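You operate a simulated robot arm through the tools that you are given. There is no shell and no other tool.

You are at the controls of a simulated robot arm. One attempt, no reset.

Task
Zero the size gauge on the master puck, then gauge the vee block beside it.
Fine: set the puck aside on the bench; the block stays in the gauge with the slide bearing on it.

It is judged by the outcome, as a careful person would: the job done as asked, and still so three seconds after it is handed in. It fails if anything else is knocked over, pushed out of place, dropped, spilled or broken.

Robot
A 7-joint arm with a two-finger parallel gripper, fixed in place. Base frame: the origin is at the foot of the arm, x ahead of it, y to its left, z up; the work surface is at about z = 80. Lengths are in cm, angles in degrees, forces in N, time in s.
With the tool pointing down near the work surface it reaches from about 24 to 68 cm from the base axis. Its first joint turns from -66.0 to 66.0 degrees. Payload 2.4 kg.
Tool frame: the origin (TCP) lies between the finger pads and is the grasp point; the fingertips stand 3 cm ahead of it; z points along the fingers, y is the line along which they close. Largest opening 9.4 cm; finger width 2.8, thickness 1; the body of the gripper, 5 by 9.6 cm, starts 5.5 cm behind the TCP.
Orientation is told as [roll, pitch, yaw] about the base's x, y, z axes, in that order, counted from this pose: with the fingers straight down and closing along the base's y, the tool's x points along the base's -x, its y along +y and its z along -z.

Tools
- The arm moves only by the tool nudge_tool. Its argument "targets" is a list of rows, each an object (a shift or turn left out is 0, a gripper value left out holds the last) with "delta_pos": the shift along the base's x, y, z in cm, a list of three; "dr": the turn, a rotation vector about the base's x, y, z in degrees, a list of three; "claw": the closure, from 0 (fully open) to 1 (shut). In form: [{"delta_pos": [dx, dy, dz], "dr": [wx, wy, wz], "claw": claw}, ...]. A call has 1 to 20 rows; each row shifts and turns the commanded pose from where the row before left it. A row lasts 0.2 s, in which the tool goes at most 5 cm and 8.6 degrees; a call with a longer step from one row to the next is refused whole, and so is a gripper value outside its range. Where a pose cannot be reached the arm comes as near as it can. A force on the tool above 40 N (or 10 N above the force at the start of the call, whichever is more), or a blocked arm, ends the call early, and 0.2 s more pass. The fingers move at their own pace (about 15.3 cm/s each) and stop on an object; they squeeze with about 21 N. The grip force told is the motor's: it shows also when the fingers shut on nothing. Time passes only in rows, and 0.2 s behind the last, so rows that do not move let the fingers close. It gives the time, the measured TCP pose, the force on the tool (base axes), the opening and the grip force at its end, in the units of the frame above (readings bear some noise), with the torque about the TCP (base axes, N m) and any sound that the robot's microphone picked up.
- Cameras (640 x 400 px; columns grow to the right, rows downward): "scene" is fixed at [1.86, 46.68, 143.14]; the picture's right is [-0.83, -0.56, 0.00], its down [-0.30, 0.45, -0.84] and it looks along [0.47, -0.70, -0.54] (base axes); focal length 321 px, centre (320, 200). "wrist" rides on the gripper at [7.6, 1.4, -10.3] in the tool frame; the picture's right is [-0.18, 0.98, 0.00], its down [-0.75, -0.14, -0.64] and it looks along [-0.63, -0.12, 0.77] (tool axes); focal length 243 px, centre (320, 200). There is no depth. A picture from a camera that has moved, and an enlarged one, comes with that camera's place and axes in the base frame and with its lens. The place of the scene camera against the robot may be out by one fixed shift of up to 2.5 cm in any direction.
- camera(camera): a new picture of that camera. The clock stands still meanwhile.
- inspect(camera, box): a new picture of the part [left, top, right, bottom] of that camera's present view, enlarged. The clock stands still meanwhile.
- sign_off(): hands the job in; it is judged then, once.

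Nothing tells you positions but the pictures and the camera data. Unless the task says otherwise, let go and move clear before handing in.

The tools are called after "Emit:" as name(argument=value, ...) on one line, values as JSON. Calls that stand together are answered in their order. nudge_tool: Moves the arm, as the interface text tells. Its arguments: {"type":"object","properties":{"targets":{"type":"array","items":{"type":"object","properties":{"delta_pos":{"type":"array","items":{"type":"number"}},"dr":{"type":"array","items":{"type":"number"}},"claw":{"type":"number"}}}}},"required":["targets"]} The other tools are called the same way: camera (camera) takes a picture; inspect (camera, box) takes an enlarged picture of a part of a camera's view; sign_off () hands the job in.

At the start:

```text
time_s: 0.0
eef_pos: [35.94, -21.7, 115.56]
tcp_rot: [-0.2, 0.0, -0.1]
contact_force: [0.5, 0.7, 0.7]
torque: [-0.04, -0.01, -0.01]
finger_gap: 9.41
gripper_force: 0.0
```

scene: 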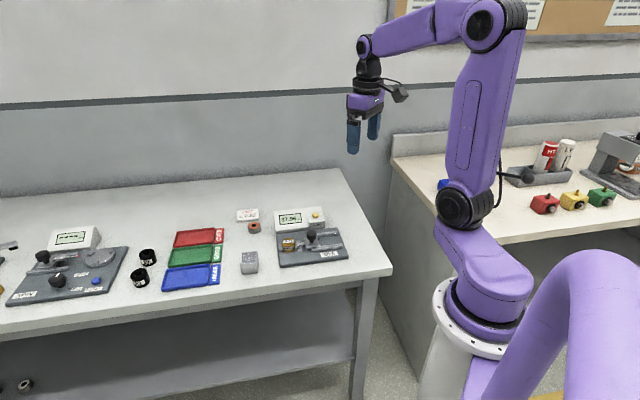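
wrist: 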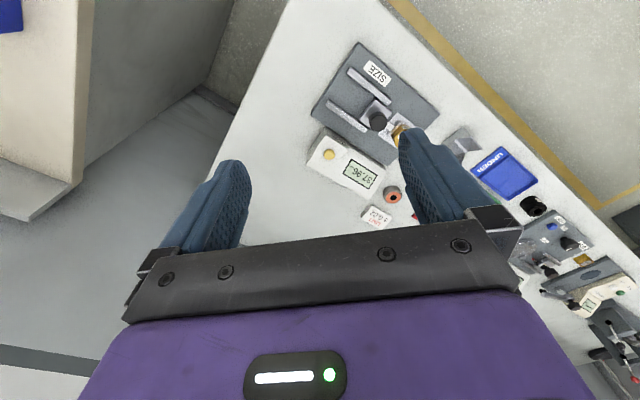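

I see a bench with a size gauge (grey base, slide with knob, display with yellow button), a grey block beside it, trays, and other gauges. I'll look closer before moving.

Emit:
inspect(camera="scene", box=[220, 190, 370, 284])

Emit:
inspect(camera="wrist", box=[290, 30, 530, 240])

Emit:
inspect(camera="scene", box=[0, 200, 240, 320])

```text
4.26 times, centred on (295, 237) of scene
camera zoom: at [1.86, 46.68, 143.14], right [-0.83, -0.56, 0.0], down [-0.3, 0.45, -0.84], along [0.47, -0.7, -0.54], focal length 1366 px, centre (426, 43)
```

zoom: 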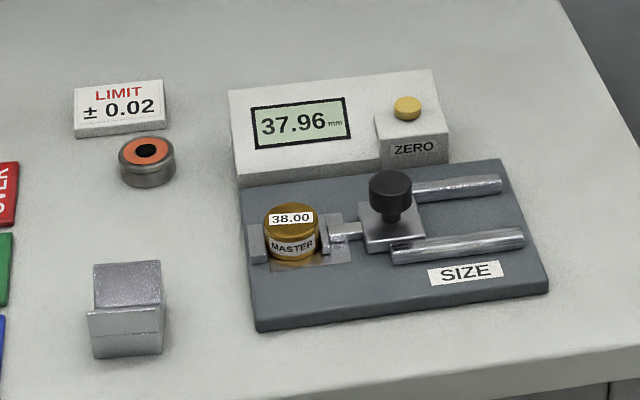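

```text
1.90 times, centred on (410, 135) of wrist
camera zoom: at [28.35, -20.35, 125.87], right [0.18, 0.98, 0.0], down [0.75, -0.14, 0.64], along [0.63, -0.12, -0.77], focal length 462 px, centre (149, 324)
```

zoom: 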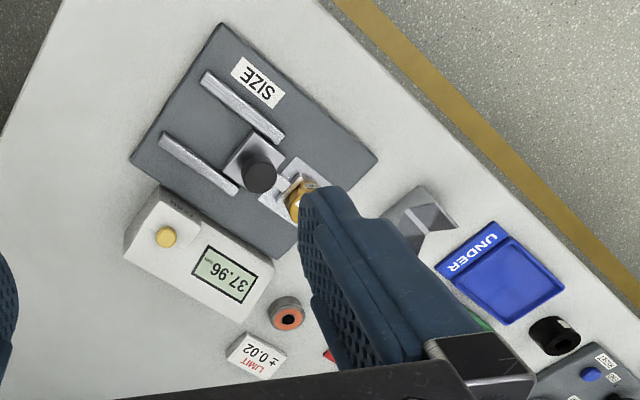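

```text
2.67 times, centred on (120, 260) of scene
camera zoom: at [1.86, 46.68, 143.14], right [-0.83, -0.56, 0.0], down [-0.3, 0.45, -0.84], along [0.47, -0.7, -0.54], focal length 856 px, centre (853, 40)
```

zoom: 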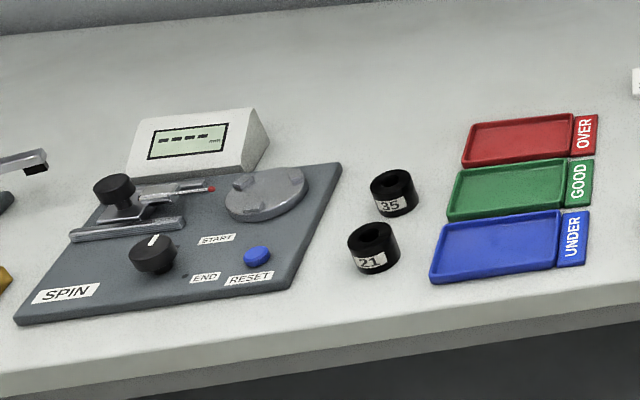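

The size gauge sits at about (46, -13) with its slide axis at roughly 45° in the base frame, the master puck near (50, -10), the vee block near (54, 3). I'll bring the wrist camera closer for accurate positions.

Emit:
nudge_tool(targets=[{"delta_pos": [2.5, 2.5, -2.5], "dr": [0, 0, 8]}, {"delta_pos": [2.5, 2.5, -2.5], "dr": [0, 0, 8]}, {"delta_pos": [2, 2.5, -2.5], "dr": [0, 0, 8]}, {"delta_pos": [2, 2, -2.5], "dr": [0, 0, 8]}, {"delta_pos": [0, 0, 0], "dr": [0, 0, 8]}, {"delta_pos": [0, 0, 0], "dr": [0, 0, 5]}, {}])

Emit:
camera(camera="wrist")

Emit:
camera(camera="scene")

```text
time_s: 1.6
eef_pos: [45.05, -12.3, 105.6]
tcp_rot: [-0.2, 0.0, 45.0]
contact_force: [-0.5, -0.2, -0.9]
torque: [-0.03, -0.01, 0.01]
finger_gap: 9.41
gripper_force: 0.1
```

```text
taken
camera wrist: at [38.61, -16.66, 115.87], right [-0.57, 0.82, 0.0], down [0.63, 0.44, 0.64], along [0.53, 0.36, -0.77], focal length 243 px, centre (320, 200)
```

wrist: 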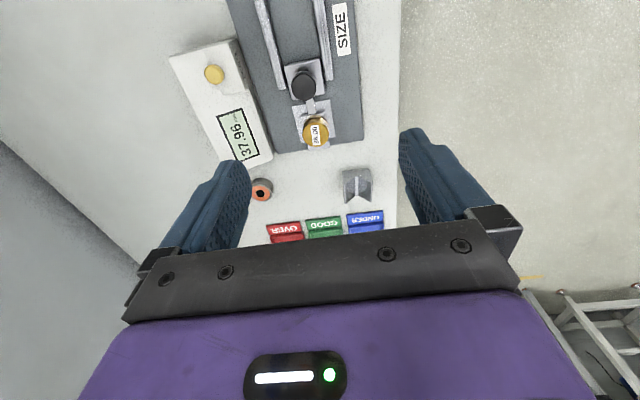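

```text
taken
```

scene: 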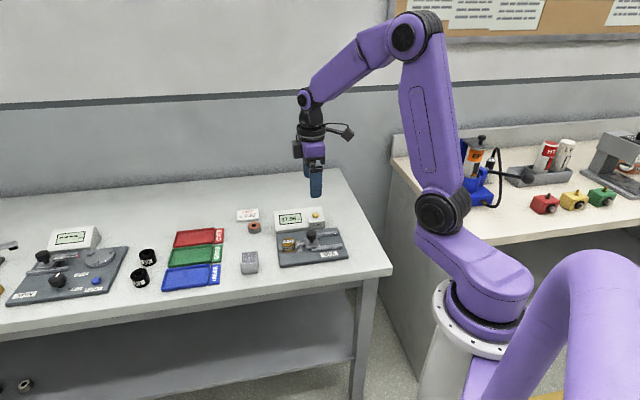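

The wrist view now shows the gauge, puck and block clearly, aligned nearly with the gauge axis. I'll zoom in to measure.

Emit:
inspect(camera="wrist", box=[160, 0, 400, 150])

Emit:
inspect(camera="wrist", box=[240, 90, 400, 240])

```text
2.67 times, centred on (280, 75) of wrist
camera zoom: at [38.61, -16.66, 115.87], right [-0.57, 0.82, 0.0], down [0.63, 0.44, 0.64], along [0.53, 0.36, -0.77], focal length 647 px, centre (427, 533)
```

zoom: 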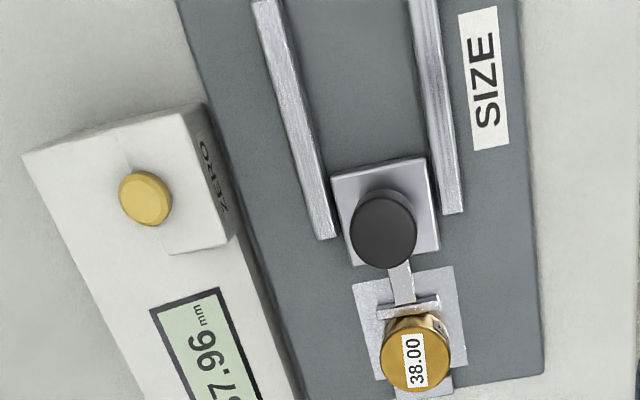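

```text
2.67 times, centred on (320, 165) of wrist
camera zoom: at [38.61, -16.66, 115.87], right [-0.57, 0.82, 0.0], down [0.63, 0.44, 0.64], along [0.53, 0.36, -0.77], focal length 647 px, centre (320, 293)
```

zoom: 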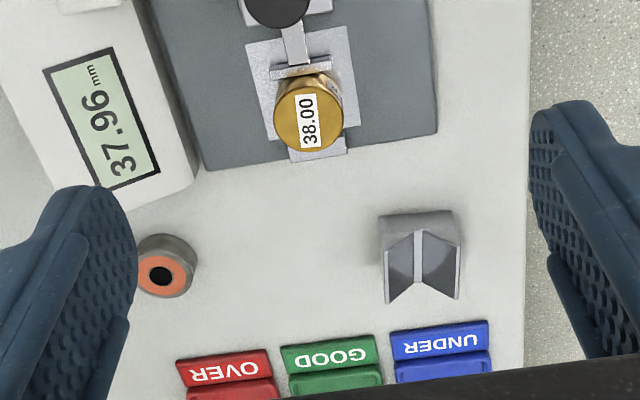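

I'll zoom the scene camera on the gauge for the heights of knob, rods, puck, and button.

Emit:
inspect(camera="scene", box=[268, 200, 352, 274])

Emit:
inspect(camera="scene", box=[225, 200, 285, 284])

Emit:
inspect(camera="scene", box=[280, 130, 360, 210])

```text
5.41 times, centred on (310, 237) of scene
camera zoom: at [1.86, 46.68, 143.14], right [-0.83, -0.56, 0.0], down [-0.3, 0.45, -0.84], along [0.47, -0.7, -0.54], focal length 1736 px, centre (374, 0)
```

zoom: 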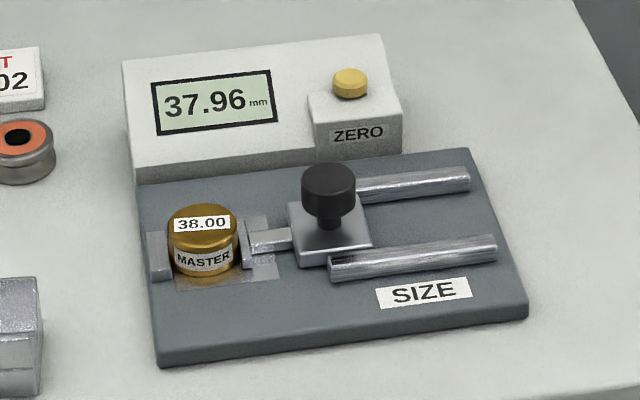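

```text
4.76 times, centred on (255, 242) of scene
camera zoom: at [1.86, 46.68, 143.14], right [-0.83, -0.56, 0.0], down [-0.3, 0.45, -0.84], along [0.47, -0.7, -0.54], focal length 1529 px, centre (630, 0)
```

zoom: 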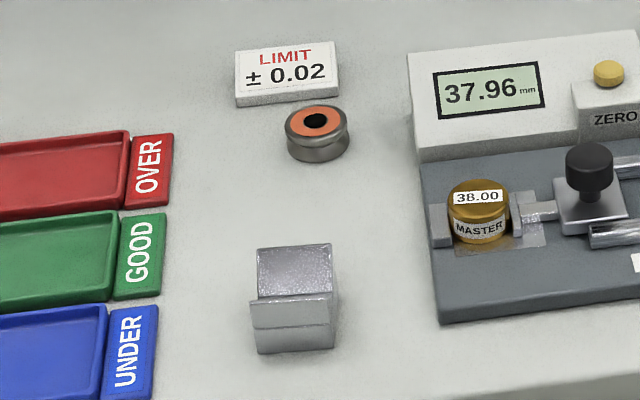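

```text
5.00 times, centred on (320, 170) of scene
camera zoom: at [1.86, 46.68, 143.14], right [-0.83, -0.56, 0.0], down [-0.3, 0.45, -0.84], along [0.47, -0.7, -0.54], focal length 1605 px, centre (320, 350)
```

zoom: 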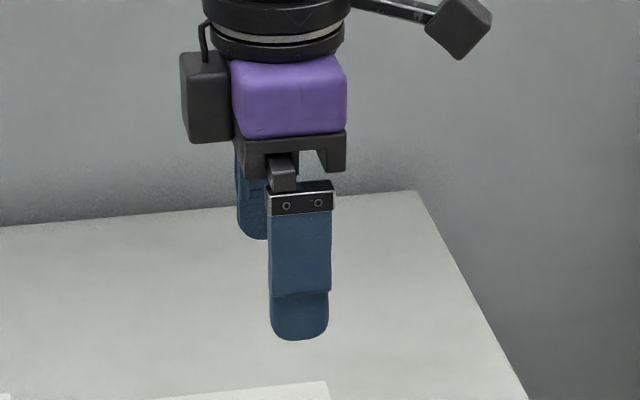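

Triangulating both cameras (scene camera is off by about +2.4, -2.0): button top ≈ (50.9, -22.4, 85.8), knob ≈ (46.1, -13.8, top 86), puck ≈ (51.2, -8.9, top 84). I'll go above the ZERO button with fingers shut and check the aim.

Emit:
nudge_tool(targets=[{"delta_pos": [1.5, -2.5, -2.5], "claw": 1}, {"delta_pos": [1.5, -2.5, -2.5], "claw": 1}, {"delta_pos": [1.5, -2.6, -2.5], "claw": 1}, {"delta_pos": [1.35, -2.5, -2.5], "claw": 1}, {"claw": 1}, {"claw": 1}])

Emit:
camera(camera="wrist")

Emit:
camera(camera="scene")

```text
time_s: 3.0
eef_pos: [50.98, -22.71, 95.63]
tcp_rot: [-0.2, 0.1, 45.0]
contact_force: [-0.7, 0.2, 0.3]
torque: [0.02, 0.01, -0.01]
finger_gap: 0.01
gripper_force: 21.0
```

```text
taken
camera wrist: at [44.55, -27.0, 105.81], right [-0.56, 0.83, 0.0], down [0.63, 0.43, 0.64], along [0.53, 0.36, -0.77], focal length 243 px, centre (320, 200)
```

wrist: 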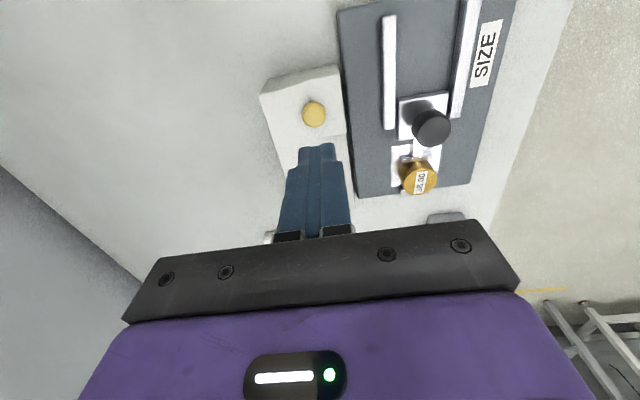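

```text
taken
```

scene: 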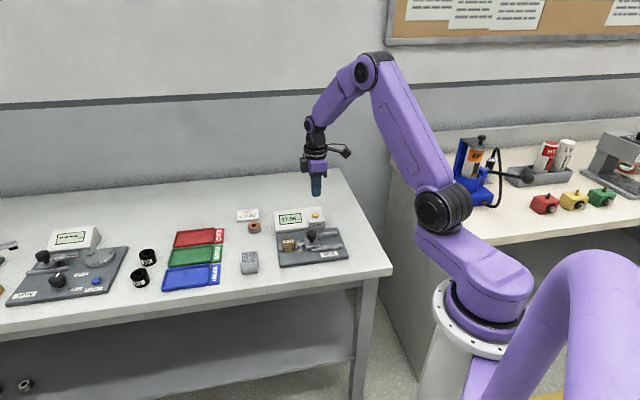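

Emit:
inspect(camera="wrist", box=[250, 60, 370, 160])

Emit:
inspect(camera="wrist", box=[360, 80, 480, 225])

Emit:
inspect(camera="scene", box=[268, 160, 352, 274])

```text
4.00 times, centred on (310, 110) of wrist
camera zoom: at [44.55, -27.0, 105.81], right [-0.56, 0.83, 0.0], down [0.63, 0.43, 0.64], along [0.53, 0.36, -0.77], focal length 970 px, centre (360, 560)
```

zoom: 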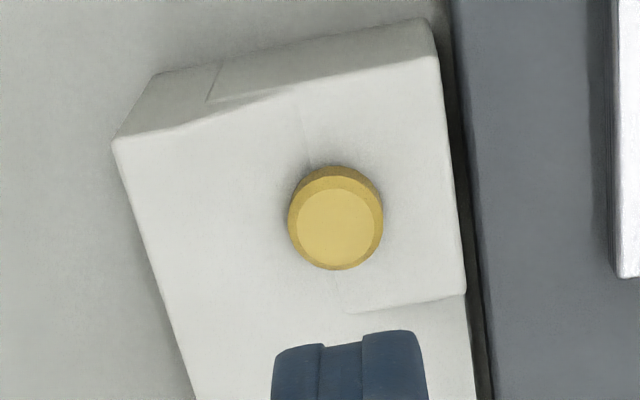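

```text
2.76 times, centred on (420, 152) of wrist
camera zoom: at [44.55, -27.0, 105.81], right [-0.56, 0.83, 0.0], down [0.63, 0.43, 0.64], along [0.53, 0.36, -0.77], focal length 669 px, centre (44, 331)
```

zoom: 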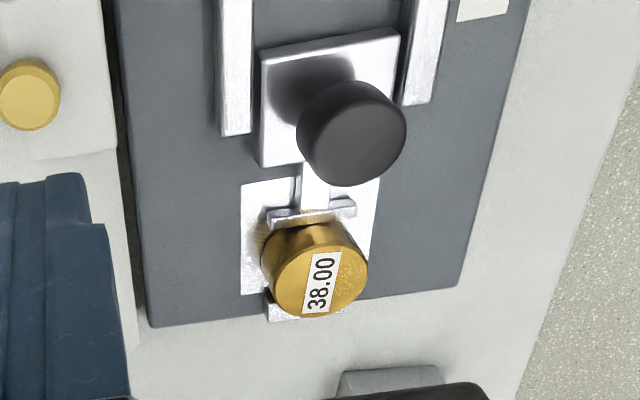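

```text
3.51 times, centred on (310, 217) of scene
camera zoom: at [1.86, 46.68, 143.14], right [-0.83, -0.56, 0.0], down [-0.3, 0.45, -0.84], along [0.47, -0.7, -0.54], focal length 1127 px, centre (355, 140)
```

zoom: 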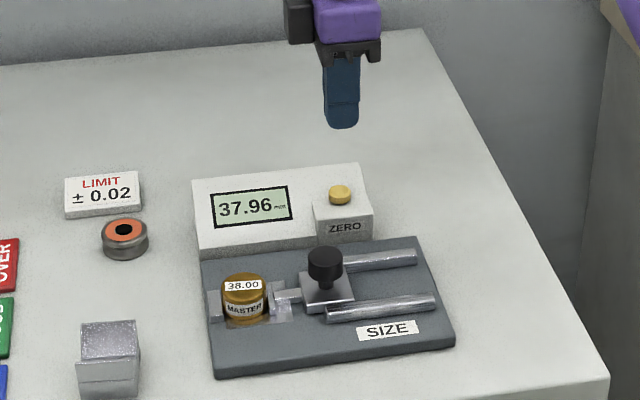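

The two wrist views triangulate the button top to about (51.5, -22.85, z≈84.5–85.5). I'll correct the aim, come down to just above it, then press gently in small steps.

Emit:
nudge_tool(targets=[{"delta_pos": [0.5, -0.15, -2], "claw": 1}, {"delta_pos": [0, 0, -2], "claw": 1}, {"delta_pos": [0, 0, -1.8], "claw": 1}, {"claw": 1}])

Emit:
inspect(camera="scene", box=[268, 180, 352, 254])

Emit:
camera(camera="wrist")

```text
time_s: 4.0
eef_pos: [51.55, -22.67, 89.9]
tcp_rot: [-0.2, 0.1, 45.0]
contact_force: [-0.4, 0.0, 0.2]
torque: [0.01, 0.03, 0.0]
finger_gap: 0.0
gripper_force: 21.1
```

```text
5.41 times, centred on (310, 217) of scene
camera zoom: at [1.86, 46.68, 143.14], right [-0.83, -0.56, 0.0], down [-0.3, 0.45, -0.84], along [0.47, -0.7, -0.54], focal length 1736 px, centre (374, 108)
```

zoom: 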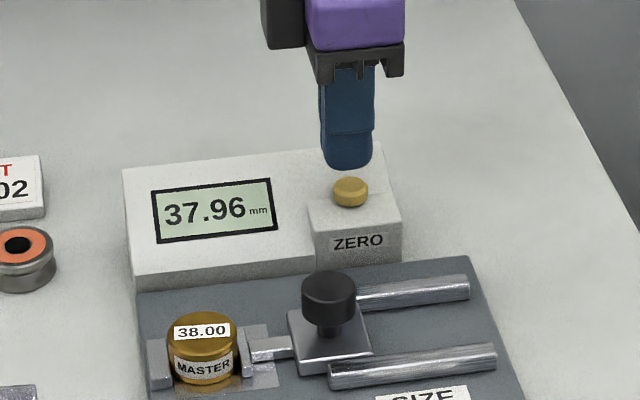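

```text
taken
camera wrist: at [45.07, -27.01, 100.15], right [-0.56, 0.83, 0.0], down [0.63, 0.43, 0.64], along [0.53, 0.36, -0.77], focal length 243 px, centre (320, 200)
```

wrist: 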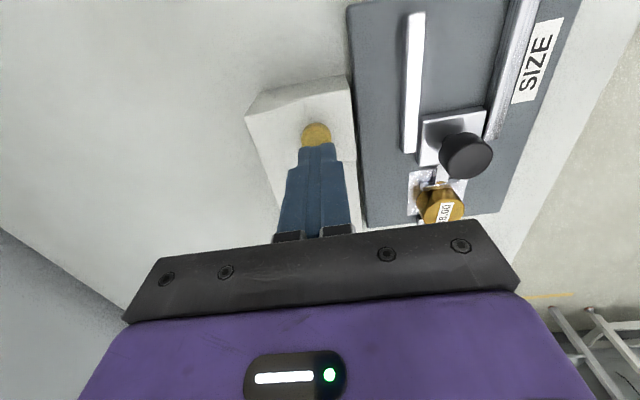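

The shut fingers are lined up just above the button. Pressing in small steps now, watching force and display.

Emit:
nudge_tool(targets=[{"delta_pos": [0, 0, -0.5], "claw": 1}, {"delta_pos": [0, 0, -0.3], "claw": 1}, {"delta_pos": [0, 0, -0.2], "claw": 1}])

Emit:
inspect(camera="scene", box=[268, 180, 352, 254])

```text
time_s: 4.8
eef_pos: [51.32, -22.51, 88.73]
tcp_rot: [-0.2, 0.0, 45.0]
contact_force: [-0.8, 0.6, -0.6]
torque: [-0.01, 0.03, 0.0]
finger_gap: 0.01
gripper_force: 21.2
```

```text
5.41 times, centred on (310, 217) of scene
camera zoom: at [1.86, 46.68, 143.14], right [-0.83, -0.56, 0.0], down [-0.3, 0.45, -0.84], along [0.47, -0.7, -0.54], focal length 1736 px, centre (374, 108)
```

zoom: 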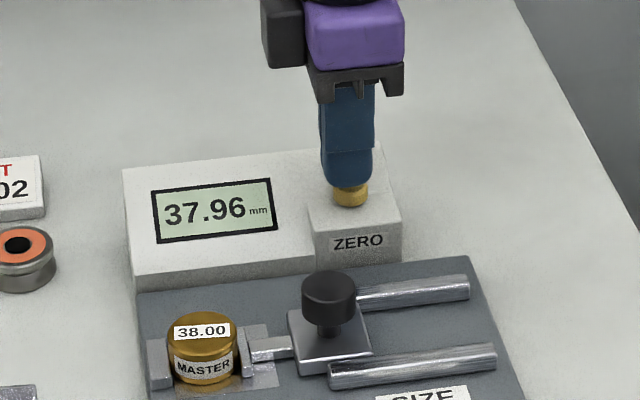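

Emit:
nudge_tool(targets=[{"delta_pos": [0, 0, -0.2], "claw": 1}, {"delta_pos": [0, 0, -0.2], "claw": 1}])

Emit:
inspect(camera="scene", box=[268, 180, 352, 254])

```text
time_s: 5.4
eef_pos: [51.3, -22.53, 88.31]
tcp_rot: [-0.1, 0.0, 45.0]
contact_force: [0.6, 0.1, -0.1]
torque: [0.01, -0.01, -0.05]
finger_gap: 0.0
gripper_force: 21.5
```

```text
5.41 times, centred on (310, 217) of scene
camera zoom: at [1.86, 46.68, 143.14], right [-0.83, -0.56, 0.0], down [-0.3, 0.45, -0.84], along [0.47, -0.7, -0.54], focal length 1736 px, centre (374, 108)
```

zoom: 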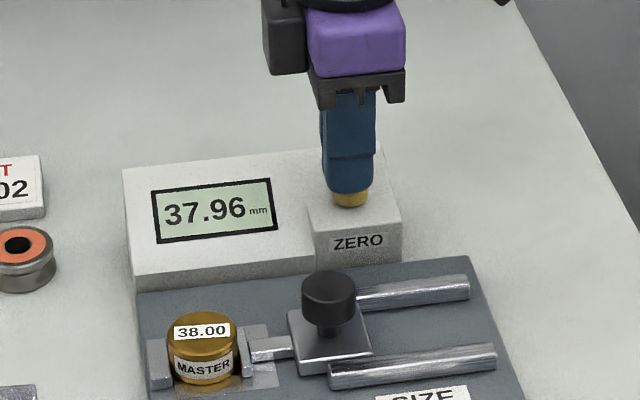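

Emit:
nudge_tool(targets=[{"delta_pos": [0, 0, -0.2], "claw": 1}, {"delta_pos": [0, 0, -0.2], "claw": 1}])

Emit:
inspect(camera="scene", box=[268, 180, 352, 254])

```text
time_s: 6.0
eef_pos: [51.35, -22.43, 88.01]
tcp_rot: [-0.1, 0.0, 45.0]
contact_force: [0.1, 0.4, 1.1]
torque: [-0.02, 0.01, -0.01]
finger_gap: 0.03
gripper_force: 21.6
```

```text
5.41 times, centred on (310, 217) of scene
camera zoom: at [1.86, 46.68, 143.14], right [-0.83, -0.56, 0.0], down [-0.3, 0.45, -0.84], along [0.47, -0.7, -0.54], focal length 1736 px, centre (374, 108)
```

zoom: 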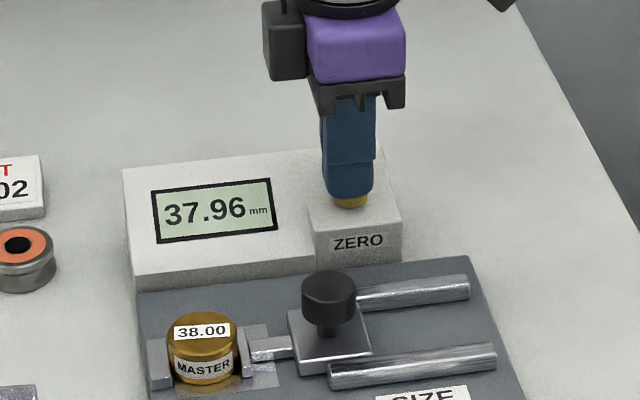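

Emit:
nudge_tool(targets=[{"delta_pos": [0, 0, -0.15], "claw": 1}, {"delta_pos": [0, 0, -0.15], "claw": 1}])

Emit:
inspect(camera="scene", box=[268, 180, 352, 254])

```text
time_s: 6.6
eef_pos: [51.3, -22.55, 87.7]
tcp_rot: [-0.2, 0.0, 45.0]
contact_force: [-1.5, -0.6, 2.6]
torque: [0.01, 0.03, -0.01]
finger_gap: 0.04
gripper_force: 21.0
```

```text
5.41 times, centred on (310, 217) of scene
camera zoom: at [1.86, 46.68, 143.14], right [-0.83, -0.56, 0.0], down [-0.3, 0.45, -0.84], along [0.47, -0.7, -0.54], focal length 1736 px, centre (374, 108)
```

zoom: 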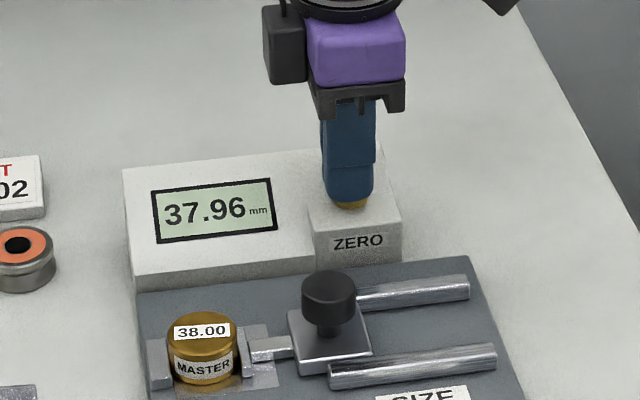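

Contact at about z=84.8 with 2.6 N; pressing a little further.

Emit:
nudge_tool(targets=[{"delta_pos": [0, 0, -0.15], "claw": 1}, {"delta_pos": [0, 0, -0.1], "claw": 1}])

Emit:
inspect(camera="scene", box=[268, 180, 352, 254])

```text
time_s: 7.2
eef_pos: [51.29, -22.53, 87.55]
tcp_rot: [-0.2, 0.0, 45.0]
contact_force: [-0.8, 0.1, 2.5]
torque: [-0.02, 0.04, 0.02]
finger_gap: 0.02
gripper_force: 21.4
heard: click
```

```text
5.41 times, centred on (310, 217) of scene
camera zoom: at [1.85, 46.68, 143.14], right [-0.83, -0.56, 0.0], down [-0.3, 0.45, -0.84], along [0.47, -0.7, -0.54], focal length 1736 px, centre (374, 108)
```

zoom: 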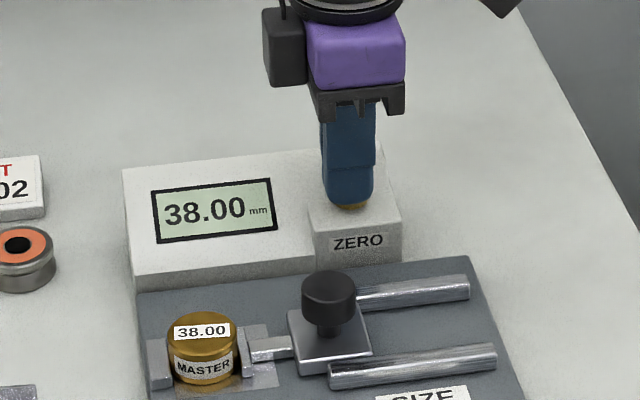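

The click sounded and the display reads 38.00. I'll lift off, half-open the fingers and go above the slide knob at about (46.45, -13.6).

Emit:
nudge_tool(targets=[{"delta_pos": [0, 0, 1], "claw": 1}, {"delta_pos": [0, 0, 3], "claw": 1}, {"delta_pos": [0, 0, 3], "claw": 1}, {"delta_pos": [-1.2, 2.2, 0], "claw": 0.4}, {"delta_pos": [-1.2, 2.2, 0], "claw": 0.4}, {"delta_pos": [-1.2, 2.2, 0], "claw": 0.4}, {"delta_pos": [-1.25, 2.3, 0], "claw": 0.4}, {"claw": 0.4}, {"claw": 0.4}])

Emit:
camera(camera="wrist")

Emit:
inspect(camera="scene", box=[268, 180, 352, 264])

```text
time_s: 9.2
eef_pos: [46.62, -13.7, 94.65]
tcp_rot: [-0.3, 0.0, 45.0]
contact_force: [-0.5, -0.2, -0.8]
torque: [0.03, -0.01, -0.02]
finger_gap: 5.64
gripper_force: 0.1
```

```text
taken
camera wrist: at [40.19, -18.1, 104.89], right [-0.56, 0.83, 0.0], down [0.63, 0.43, 0.64], along [0.53, 0.36, -0.77], focal length 243 px, centre (320, 200)
```

wrist: 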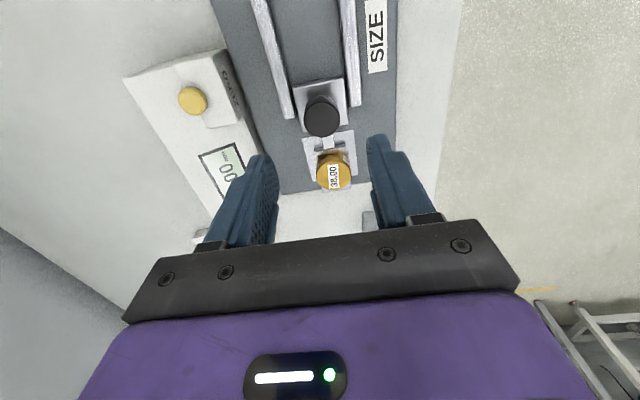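

```text
4.76 times, centred on (310, 222) of scene
camera zoom: at [1.86, 46.68, 143.14], right [-0.83, -0.56, 0.0], down [-0.3, 0.45, -0.84], along [0.47, -0.7, -0.54], focal length 1529 px, centre (368, 95)
```

zoom: 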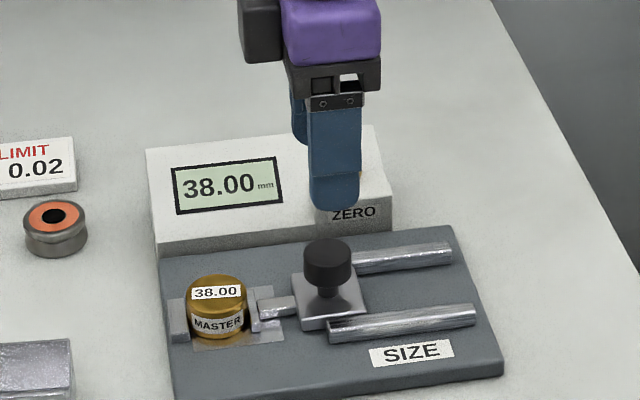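

Aim over the knob is good (measured knob 46.45, -13.66). I'll descend so the fingertips pass the knob but stay above the slide plate, then close.

Emit:
nudge_tool(targets=[{"delta_pos": [-0.15, 0.05, -2.5], "claw": 0.4}, {"delta_pos": [0, 0, -2.5], "claw": 0.4}, {"delta_pos": [0, 0, -1.5], "claw": 0.4}, {"delta_pos": [0, 0, -0.9], "claw": 0.4}, {"delta_pos": [0, 0, -0.6], "claw": 0.4}, {"claw": 0.4}])

Emit:
inspect(camera="scene", box=[268, 180, 352, 264])

Emit:
camera(camera="wrist")

```text
time_s: 10.6
eef_pos: [46.4, -13.62, 86.44]
tcp_rot: [-0.1, 0.1, 44.9]
contact_force: [0.0, 0.3, 0.4]
torque: [0.0, -0.02, -0.04]
finger_gap: 5.61
gripper_force: 0.1
```

```text
4.76 times, centred on (310, 222) of scene
camera zoom: at [1.86, 46.68, 143.14], right [-0.83, -0.56, 0.0], down [-0.3, 0.45, -0.84], along [0.47, -0.7, -0.54], focal length 1529 px, centre (368, 95)
```

zoom: 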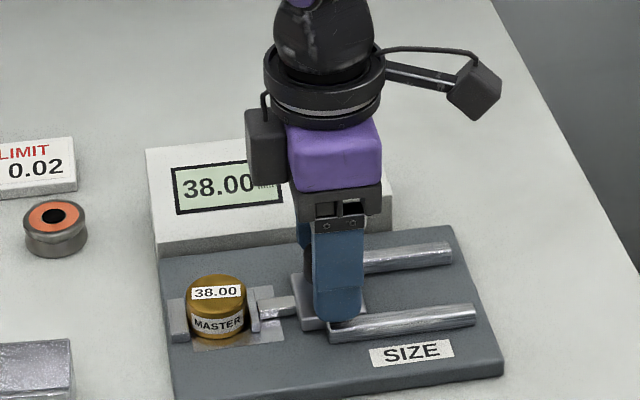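

```text
taken
camera wrist: at [39.98, -17.94, 96.73], right [-0.56, 0.83, 0.0], down [0.63, 0.43, 0.64], along [0.53, 0.36, -0.77], focal length 243 px, centre (320, 200)
```

wrist: 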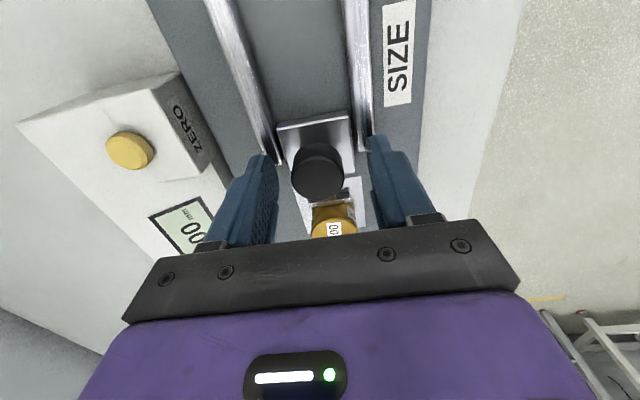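

Emit:
nudge_tool(targets=[{"claw": 0.6}, {"claw": 0.8}, {"claw": 1}, {"claw": 1}])

Emit:
inspect(camera="scene", box=[268, 180, 352, 264])

Emit:
camera(camera="wrist")

```text
time_s: 11.6
eef_pos: [46.45, -13.75, 86.53]
tcp_rot: [-0.3, -0.1, 44.9]
contact_force: [9.1, -8.0, -7.9]
torque: [0.16, -0.21, -0.05]
finger_gap: 2.93
gripper_force: 45.0
```

```text
4.76 times, centred on (310, 222) of scene
camera zoom: at [1.89, 46.66, 143.15], right [-0.83, -0.56, 0.0], down [-0.3, 0.45, -0.84], along [0.47, -0.7, -0.54], focal length 1529 px, centre (368, 95)
```

zoom: 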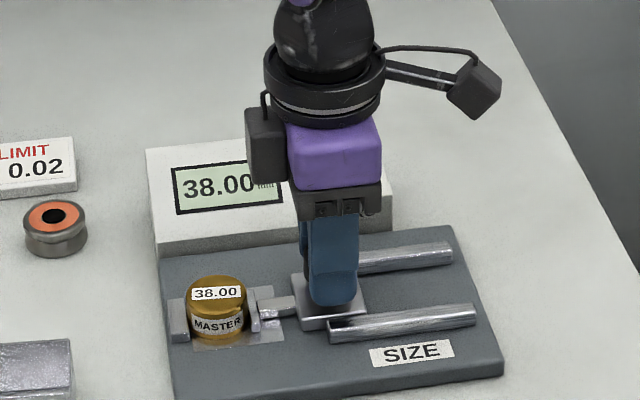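

```text
taken
camera wrist: at [40.04, -18.01, 96.73], right [-0.56, 0.83, -0.01], down [0.63, 0.43, 0.64], along [0.53, 0.36, -0.77], focal length 243 px, centre (320, 200)
```

wrist: 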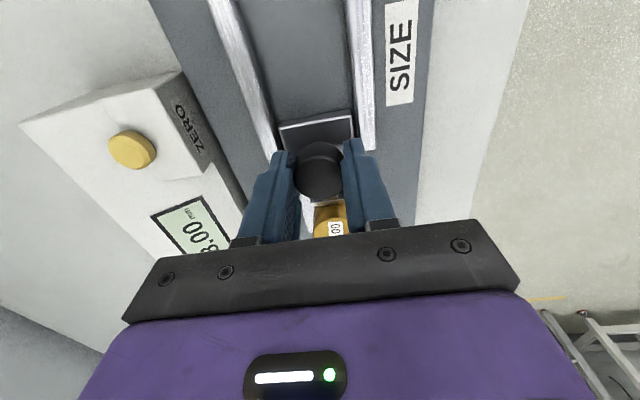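

The knob is gripped (2.93 cm). I'll ease out the sideways load, and test with a very light push towards the puck that the slide truly bears on it at 38.00.

Emit:
nudge_tool(targets=[{"delta_pos": [0.07, -0.07, 0], "claw": 1}, {"delta_pos": [0.05, 0.05, 0], "claw": 1}, {"claw": 1}])

Emit:
inspect(camera="scene", box=[268, 180, 352, 264])

Emit:
inspect(camera="wrist", box=[120, 180, 240, 260])

```text
time_s: 12.4
eef_pos: [46.5, -13.58, 86.51]
tcp_rot: [-0.3, 0.0, 44.8]
contact_force: [2.2, -8.3, 14.1]
torque: [0.05, -0.01, 0.01]
finger_gap: 2.93
gripper_force: 45.4
```

```text
4.76 times, centred on (310, 222) of scene
camera zoom: at [1.85, 46.66, 143.15], right [-0.83, -0.56, 0.0], down [-0.3, 0.45, -0.84], along [0.47, -0.7, -0.54], focal length 1529 px, centre (368, 95)
```

zoom: 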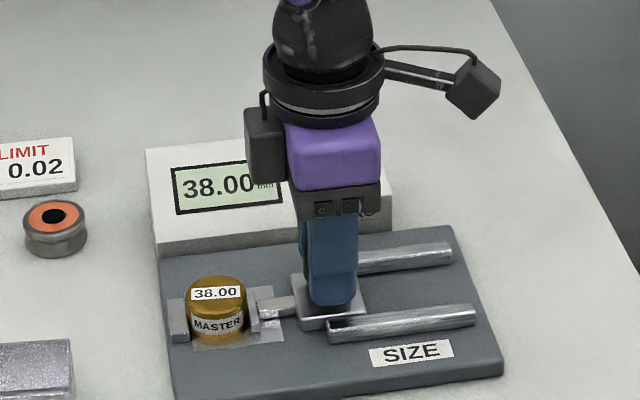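

```text
5.00 times, centred on (180, 220) of wrist
camera zoom: at [40.07, -18.01, 96.75], right [-0.56, 0.83, 0.0], down [0.63, 0.43, 0.64], along [0.53, 0.36, -0.77], focal length 1213 px, centre (1020, 100)
```

zoom: 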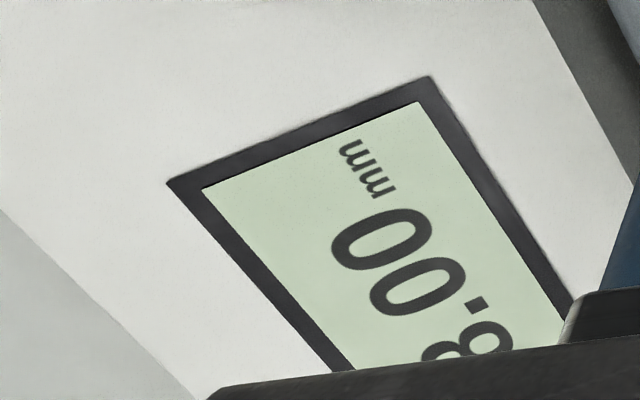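

The display holds at 38.00 under light push, so the slide bears. Now I draw the slide back along -s (about 2.5 cm) and watch for any spring force.

Emit:
nudge_tool(targets=[{"delta_pos": [-0.1, -0.1, 0], "claw": 1}, {"delta_pos": [-0.3, -0.3, 0], "claw": 1}, {"delta_pos": [-0.35, -0.35, 0], "claw": 1}, {"delta_pos": [-0.35, -0.35, 0], "claw": 1}, {"claw": 1}, {"claw": 1}])

Emit:
inspect(camera="scene", box=[268, 180, 352, 264])

```text
time_s: 13.8
eef_pos: [45.43, -14.8, 86.54]
tcp_rot: [-0.3, -0.1, 44.9]
contact_force: [13.4, -13.4, -11.8]
torque: [-0.33, 0.2, 0.03]
finger_gap: 2.94
gripper_force: 45.7
```

```text
4.76 times, centred on (310, 222) of scene
camera zoom: at [1.91, 46.64, 143.16], right [-0.83, -0.56, 0.0], down [-0.3, 0.45, -0.84], along [0.47, -0.7, -0.54], focal length 1529 px, centre (368, 95)
```

zoom: 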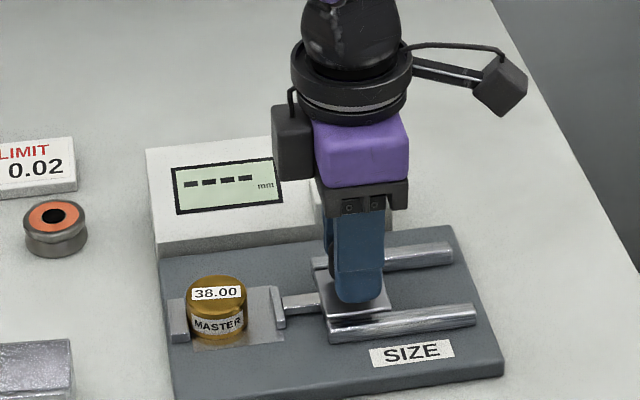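

The display shows dashes, no spring pull is felt, and the slide has moved about 1.5 cm. I'll relieve the sideways load and draw it back about 1.5 cm more.

Emit:
nudge_tool(targets=[{"delta_pos": [0.1, -0.1, -0.03], "claw": 1}, {"delta_pos": [-0.3, -0.3, 0], "claw": 1}, {"delta_pos": [-0.35, -0.35, 0], "claw": 1}, {"delta_pos": [-0.35, -0.35, 0], "claw": 1}, {"claw": 1}, {"claw": 1}])

Emit:
inspect(camera="scene", box=[268, 180, 352, 264])

Emit:
camera(camera="wrist")

```text
time_s: 15.2
eef_pos: [44.69, -15.59, 86.47]
tcp_rot: [-0.1, 0.0, 45.3]
contact_force: [15.4, 25.9, 1.8]
torque: [0.56, -0.28, 0.01]
finger_gap: 2.95
gripper_force: 44.8
```

```text
4.76 times, centred on (310, 222) of scene
camera zoom: at [1.89, 46.75, 143.12], right [-0.83, -0.56, 0.0], down [-0.3, 0.45, -0.84], along [0.47, -0.7, -0.54], focal length 1529 px, centre (368, 95)
```

zoom: 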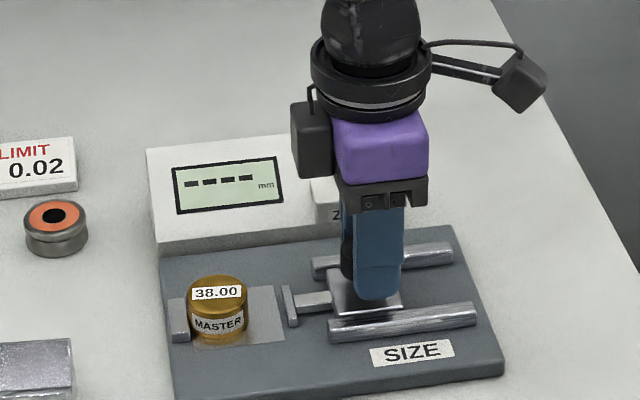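

```text
taken
camera wrist: at [38.21, -19.97, 96.76], right [-0.57, 0.82, 0.0], down [0.63, 0.44, 0.64], along [0.53, 0.36, -0.77], focal length 243 px, centre (320, 200)
```

wrist: 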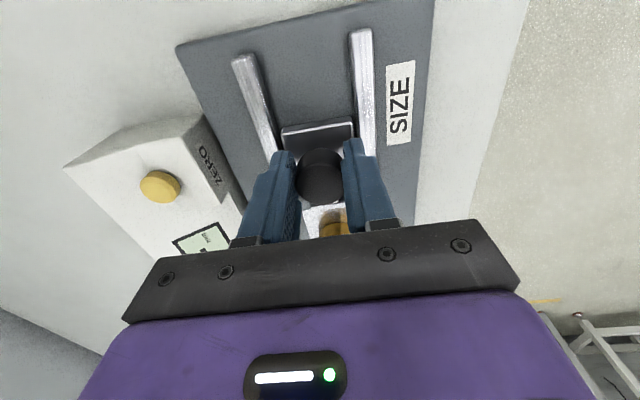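

The slide has reached its end stop, about 2.7 cm back, giving roughly 6.4 cm of space. I'll relieve the push, release the knob and lift clear.

Emit:
nudge_tool(targets=[{"delta_pos": [0.15, 0.15, 0], "claw": 1}, {"claw": 1}])

```text
time_s: 15.8
eef_pos: [44.56, -15.41, 86.55]
tcp_rot: [-0.1, 0.1, 45.1]
contact_force: [4.4, 22.5, 23.0]
torque: [0.48, -0.05, 0.03]
finger_gap: 2.94
gripper_force: 44.7
```

Emit:
nudge_tool(targets=[{"delta_pos": [0.07, 0.07, 0.05], "claw": 1}, {"claw": 0.4}, {"claw": 0.4}, {"claw": 0.4}])

Emit:
inspect(camera="scene", box=[268, 180, 352, 264])

```text
time_s: 16.8
eef_pos: [44.71, -15.61, 86.35]
tcp_rot: [-0.1, 0.0, 45.0]
contact_force: [-0.2, 0.5, -1.0]
torque: [0.02, -0.01, 0.02]
finger_gap: 5.64
gripper_force: 0.0
```

```text
4.76 times, centred on (310, 222) of scene
camera zoom: at [1.86, 46.68, 143.14], right [-0.83, -0.56, 0.0], down [-0.3, 0.45, -0.84], along [0.47, -0.7, -0.54], focal length 1529 px, centre (368, 95)
```

zoom: 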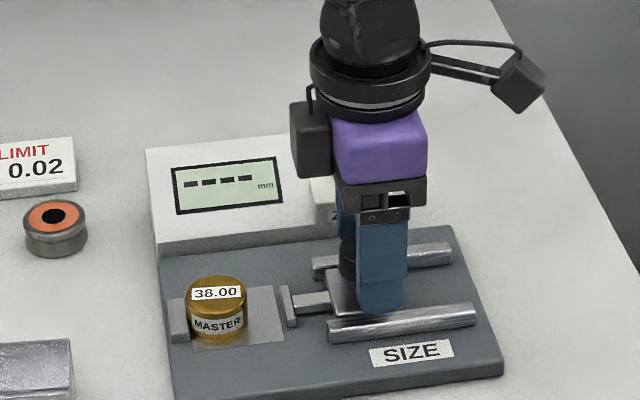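

The slide stays put when released. I'll lift clear, move above the puck, and check the view.

Emit:
nudge_tool(targets=[{"delta_pos": [0, 0, 2], "claw": 0.4}, {"delta_pos": [0, 0, 3], "claw": 0.4}, {"delta_pos": [0, 0, 3], "claw": 0.3}, {"delta_pos": [2, 2, 0], "claw": 0.3}, {"delta_pos": [2, 2, 0], "claw": 0.3}, {"delta_pos": [2, 2, 0], "claw": 0.3}, {"delta_pos": [0.64, 0.81, 0], "claw": 0.3}, {"claw": 0.3}, {"claw": 0.3}])

Emit:
camera(camera="wrist")

Emit:
inspect(camera="scene", box=[220, 180, 352, 284])

```text
time_s: 18.8
eef_pos: [51.21, -8.93, 94.32]
tcp_rot: [-0.3, 0.0, 44.9]
contact_force: [-0.5, 0.4, -0.2]
torque: [0.01, -0.02, -0.01]
finger_gap: 6.58
gripper_force: 0.1
```

```text
taken
camera wrist: at [44.83, -13.32, 104.71], right [-0.56, 0.83, 0.0], down [0.63, 0.43, 0.64], along [0.53, 0.36, -0.77], focal length 243 px, centre (320, 200)
```

wrist: 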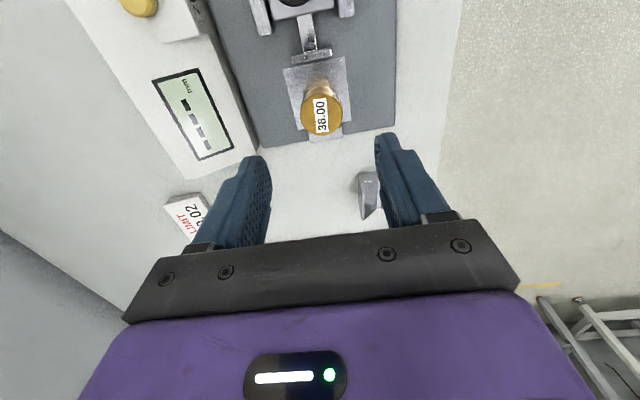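

```text
3.85 times, centred on (286, 232) of scene
camera zoom: at [1.86, 46.68, 143.14], right [-0.83, -0.56, 0.0], down [-0.3, 0.45, -0.84], along [0.47, -0.7, -0.54], focal length 1235 px, centre (451, 77)
```

zoom: 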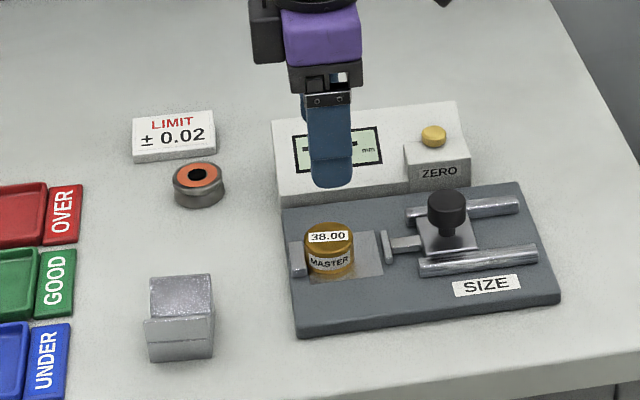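

Emit:
inspect(camera="wrist", box=[260, 30, 400, 150])

Emit:
inspect(camera="scene", box=[275, 225, 335, 265])

```text
3.33 times, centred on (330, 90) of wrist
camera zoom: at [44.83, -13.32, 104.71], right [-0.56, 0.83, 0.0], down [0.63, 0.43, 0.64], along [0.53, 0.36, -0.77], focal length 809 px, centre (287, 567)
```

zoom: 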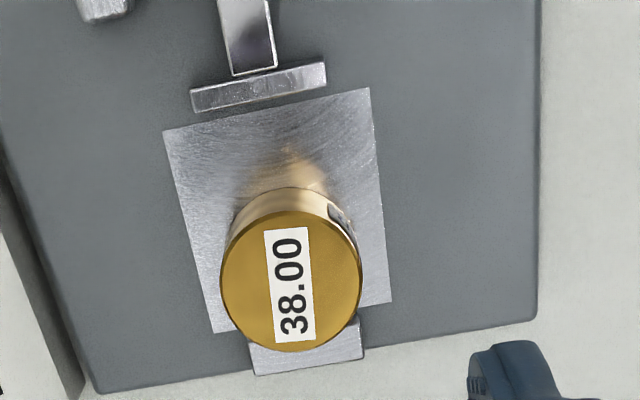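

```text
10.00 times, centred on (305, 245) of scene
camera zoom: at [1.86, 46.68, 143.14], right [-0.83, -0.56, 0.0], down [-0.3, 0.45, -0.84], along [0.47, -0.7, -0.54], focal length 3211 px, centre (470, -250)
```

zoom: 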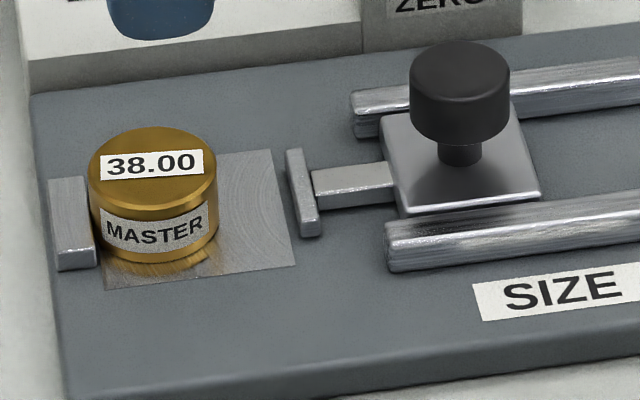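

Puck centre confirmed at (51.32, -8.79), top ≈ 83.4, bottom ≈ 81.4. I'll descend with the fingers either side, across the slide axis, and grip it.

Emit:
nudge_tool(targets=[{"delta_pos": [0.12, 0.12, -3], "claw": 0.3}, {"delta_pos": [0, 0, -3], "claw": 0.3}, {"delta_pos": [0, 0, -2], "claw": 0.3}, {"delta_pos": [0, 0, -1.2], "claw": 0.3}, {"claw": 0.3}])

Emit:
camera(camera="wrist")

Emit:
inspect(camera="scene", box=[268, 200, 352, 264])

```text
time_s: 20.0
eef_pos: [51.4, -8.62, 85.04]
tcp_rot: [-0.3, 0.0, 45.0]
contact_force: [0.3, -0.5, 1.1]
torque: [-0.03, 0.0, -0.01]
finger_gap: 6.57
gripper_force: 0.1
```

```text
taken
camera wrist: at [45.05, -12.96, 95.4], right [-0.56, 0.83, 0.0], down [0.63, 0.43, 0.64], along [0.53, 0.36, -0.77], focal length 243 px, centre (320, 200)
```

wrist: 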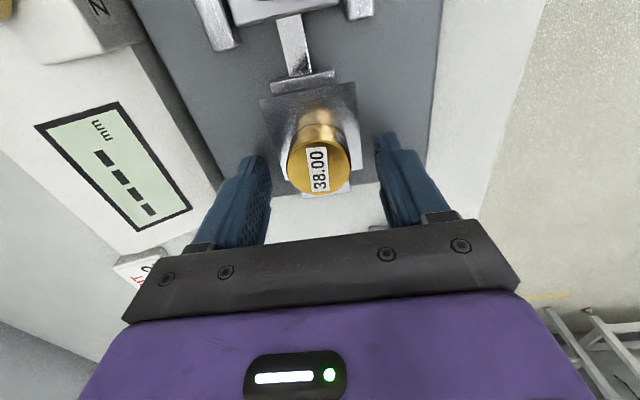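

```text
6.25 times, centred on (310, 232) of scene
camera zoom: at [1.86, 46.68, 143.14], right [-0.83, -0.56, 0.0], down [-0.3, 0.45, -0.84], along [0.47, -0.7, -0.54], focal length 2007 px, centre (382, 0)
```

zoom: 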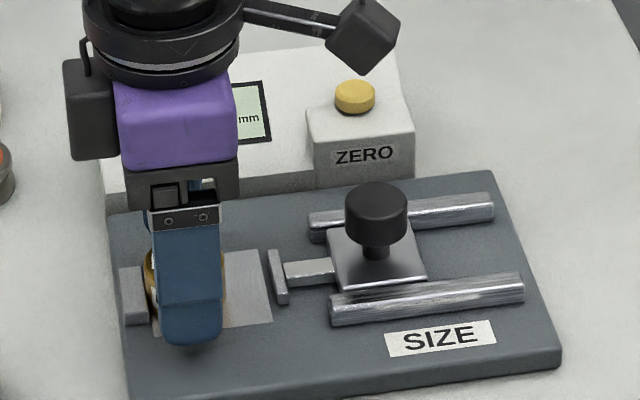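

The puck is centred between the pads. Closing, then lifting straight up.

Emit:
nudge_tool(targets=[{"claw": 0.5}, {"claw": 0.6}, {"claw": 0.8}, {"claw": 0.8}])

```text
time_s: 21.0
eef_pos: [51.38, -8.62, 85.12]
tcp_rot: [-0.2, 0.0, 45.0]
contact_force: [0.4, -0.9, 0.2]
torque: [0.01, 0.0, 0.01]
finger_gap: 3.71
gripper_force: 21.0
```

Emit:
nudge_tool(targets=[{"delta_pos": [0, 0, 0.5], "claw": 0.8}, {"delta_pos": [0, 0, 1.5], "claw": 0.8}, {"delta_pos": [0, 0, 2.5], "claw": 0.8}, {"delta_pos": [0, 0, 2.5], "claw": 0.8}, {"claw": 0.8}])

Emit:
camera(camera="wrist")

Emit:
camera(camera="scene")

```text
time_s: 22.2
eef_pos: [51.37, -8.87, 92.46]
tcp_rot: [-0.2, 0.0, 45.0]
contact_force: [0.3, -0.8, -2.5]
torque: [0.0, 0.02, -0.02]
finger_gap: 3.7
gripper_force: 20.4
```

```text
taken
camera wrist: at [44.99, -13.15, 102.77], right [-0.56, 0.83, 0.0], down [0.63, 0.43, 0.64], along [0.53, 0.36, -0.77], focal length 243 px, centre (320, 200)
```

wrist: 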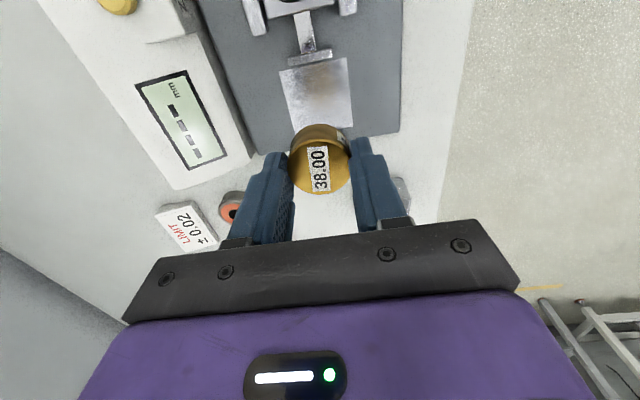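

```text
taken
```

scene: 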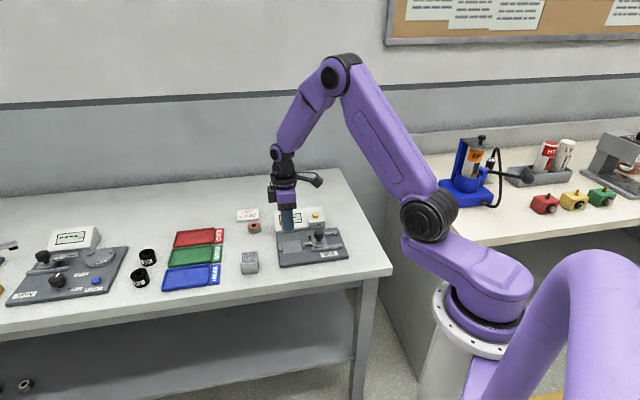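

The puck is held and clear of the gauge. I'll carry it to the empty bench patch near (60.7, -5.1), between the orange ring and the vee block.

Emit:
nudge_tool(targets=[{"delta_pos": [2.33, 0.95, 0], "claw": 0.8}, {"delta_pos": [2.33, 0.95, 0], "claw": 0.8}, {"delta_pos": [2.33, 0.95, 0], "claw": 0.8}, {"delta_pos": [2.33, 0.95, 0], "claw": 0.8}, {"claw": 0.8}])

Emit:
camera(camera="wrist")

Emit:
inspect(camera="scene", box=[200, 170, 352, 284])

```text
time_s: 23.4
eef_pos: [60.64, -4.87, 92.41]
tcp_rot: [-0.2, 0.0, 45.0]
contact_force: [0.5, 0.3, -1.6]
torque: [-0.01, -0.01, -0.03]
finger_gap: 3.71
gripper_force: 21.0
```

```text
taken
camera wrist: at [54.32, -9.29, 102.64], right [-0.56, 0.83, 0.0], down [0.63, 0.43, 0.64], along [0.53, 0.36, -0.77], focal length 243 px, centre (320, 200)
```

wrist: 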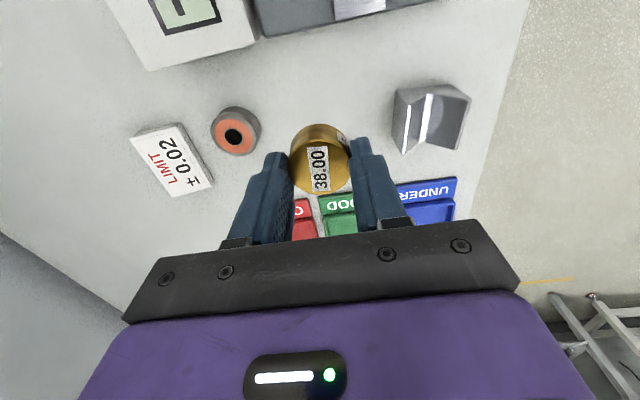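

```text
3.51 times, centred on (276, 227) of scene
camera zoom: at [1.86, 46.68, 143.14], right [-0.83, -0.56, 0.0], down [-0.3, 0.45, -0.84], along [0.47, -0.7, -0.54], focal length 1127 px, centre (474, 105)
```

zoom: 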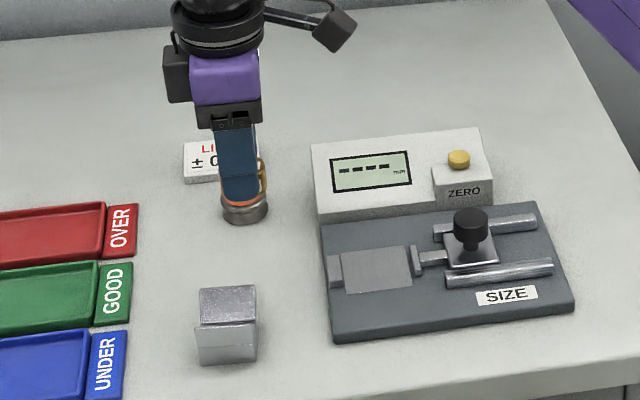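

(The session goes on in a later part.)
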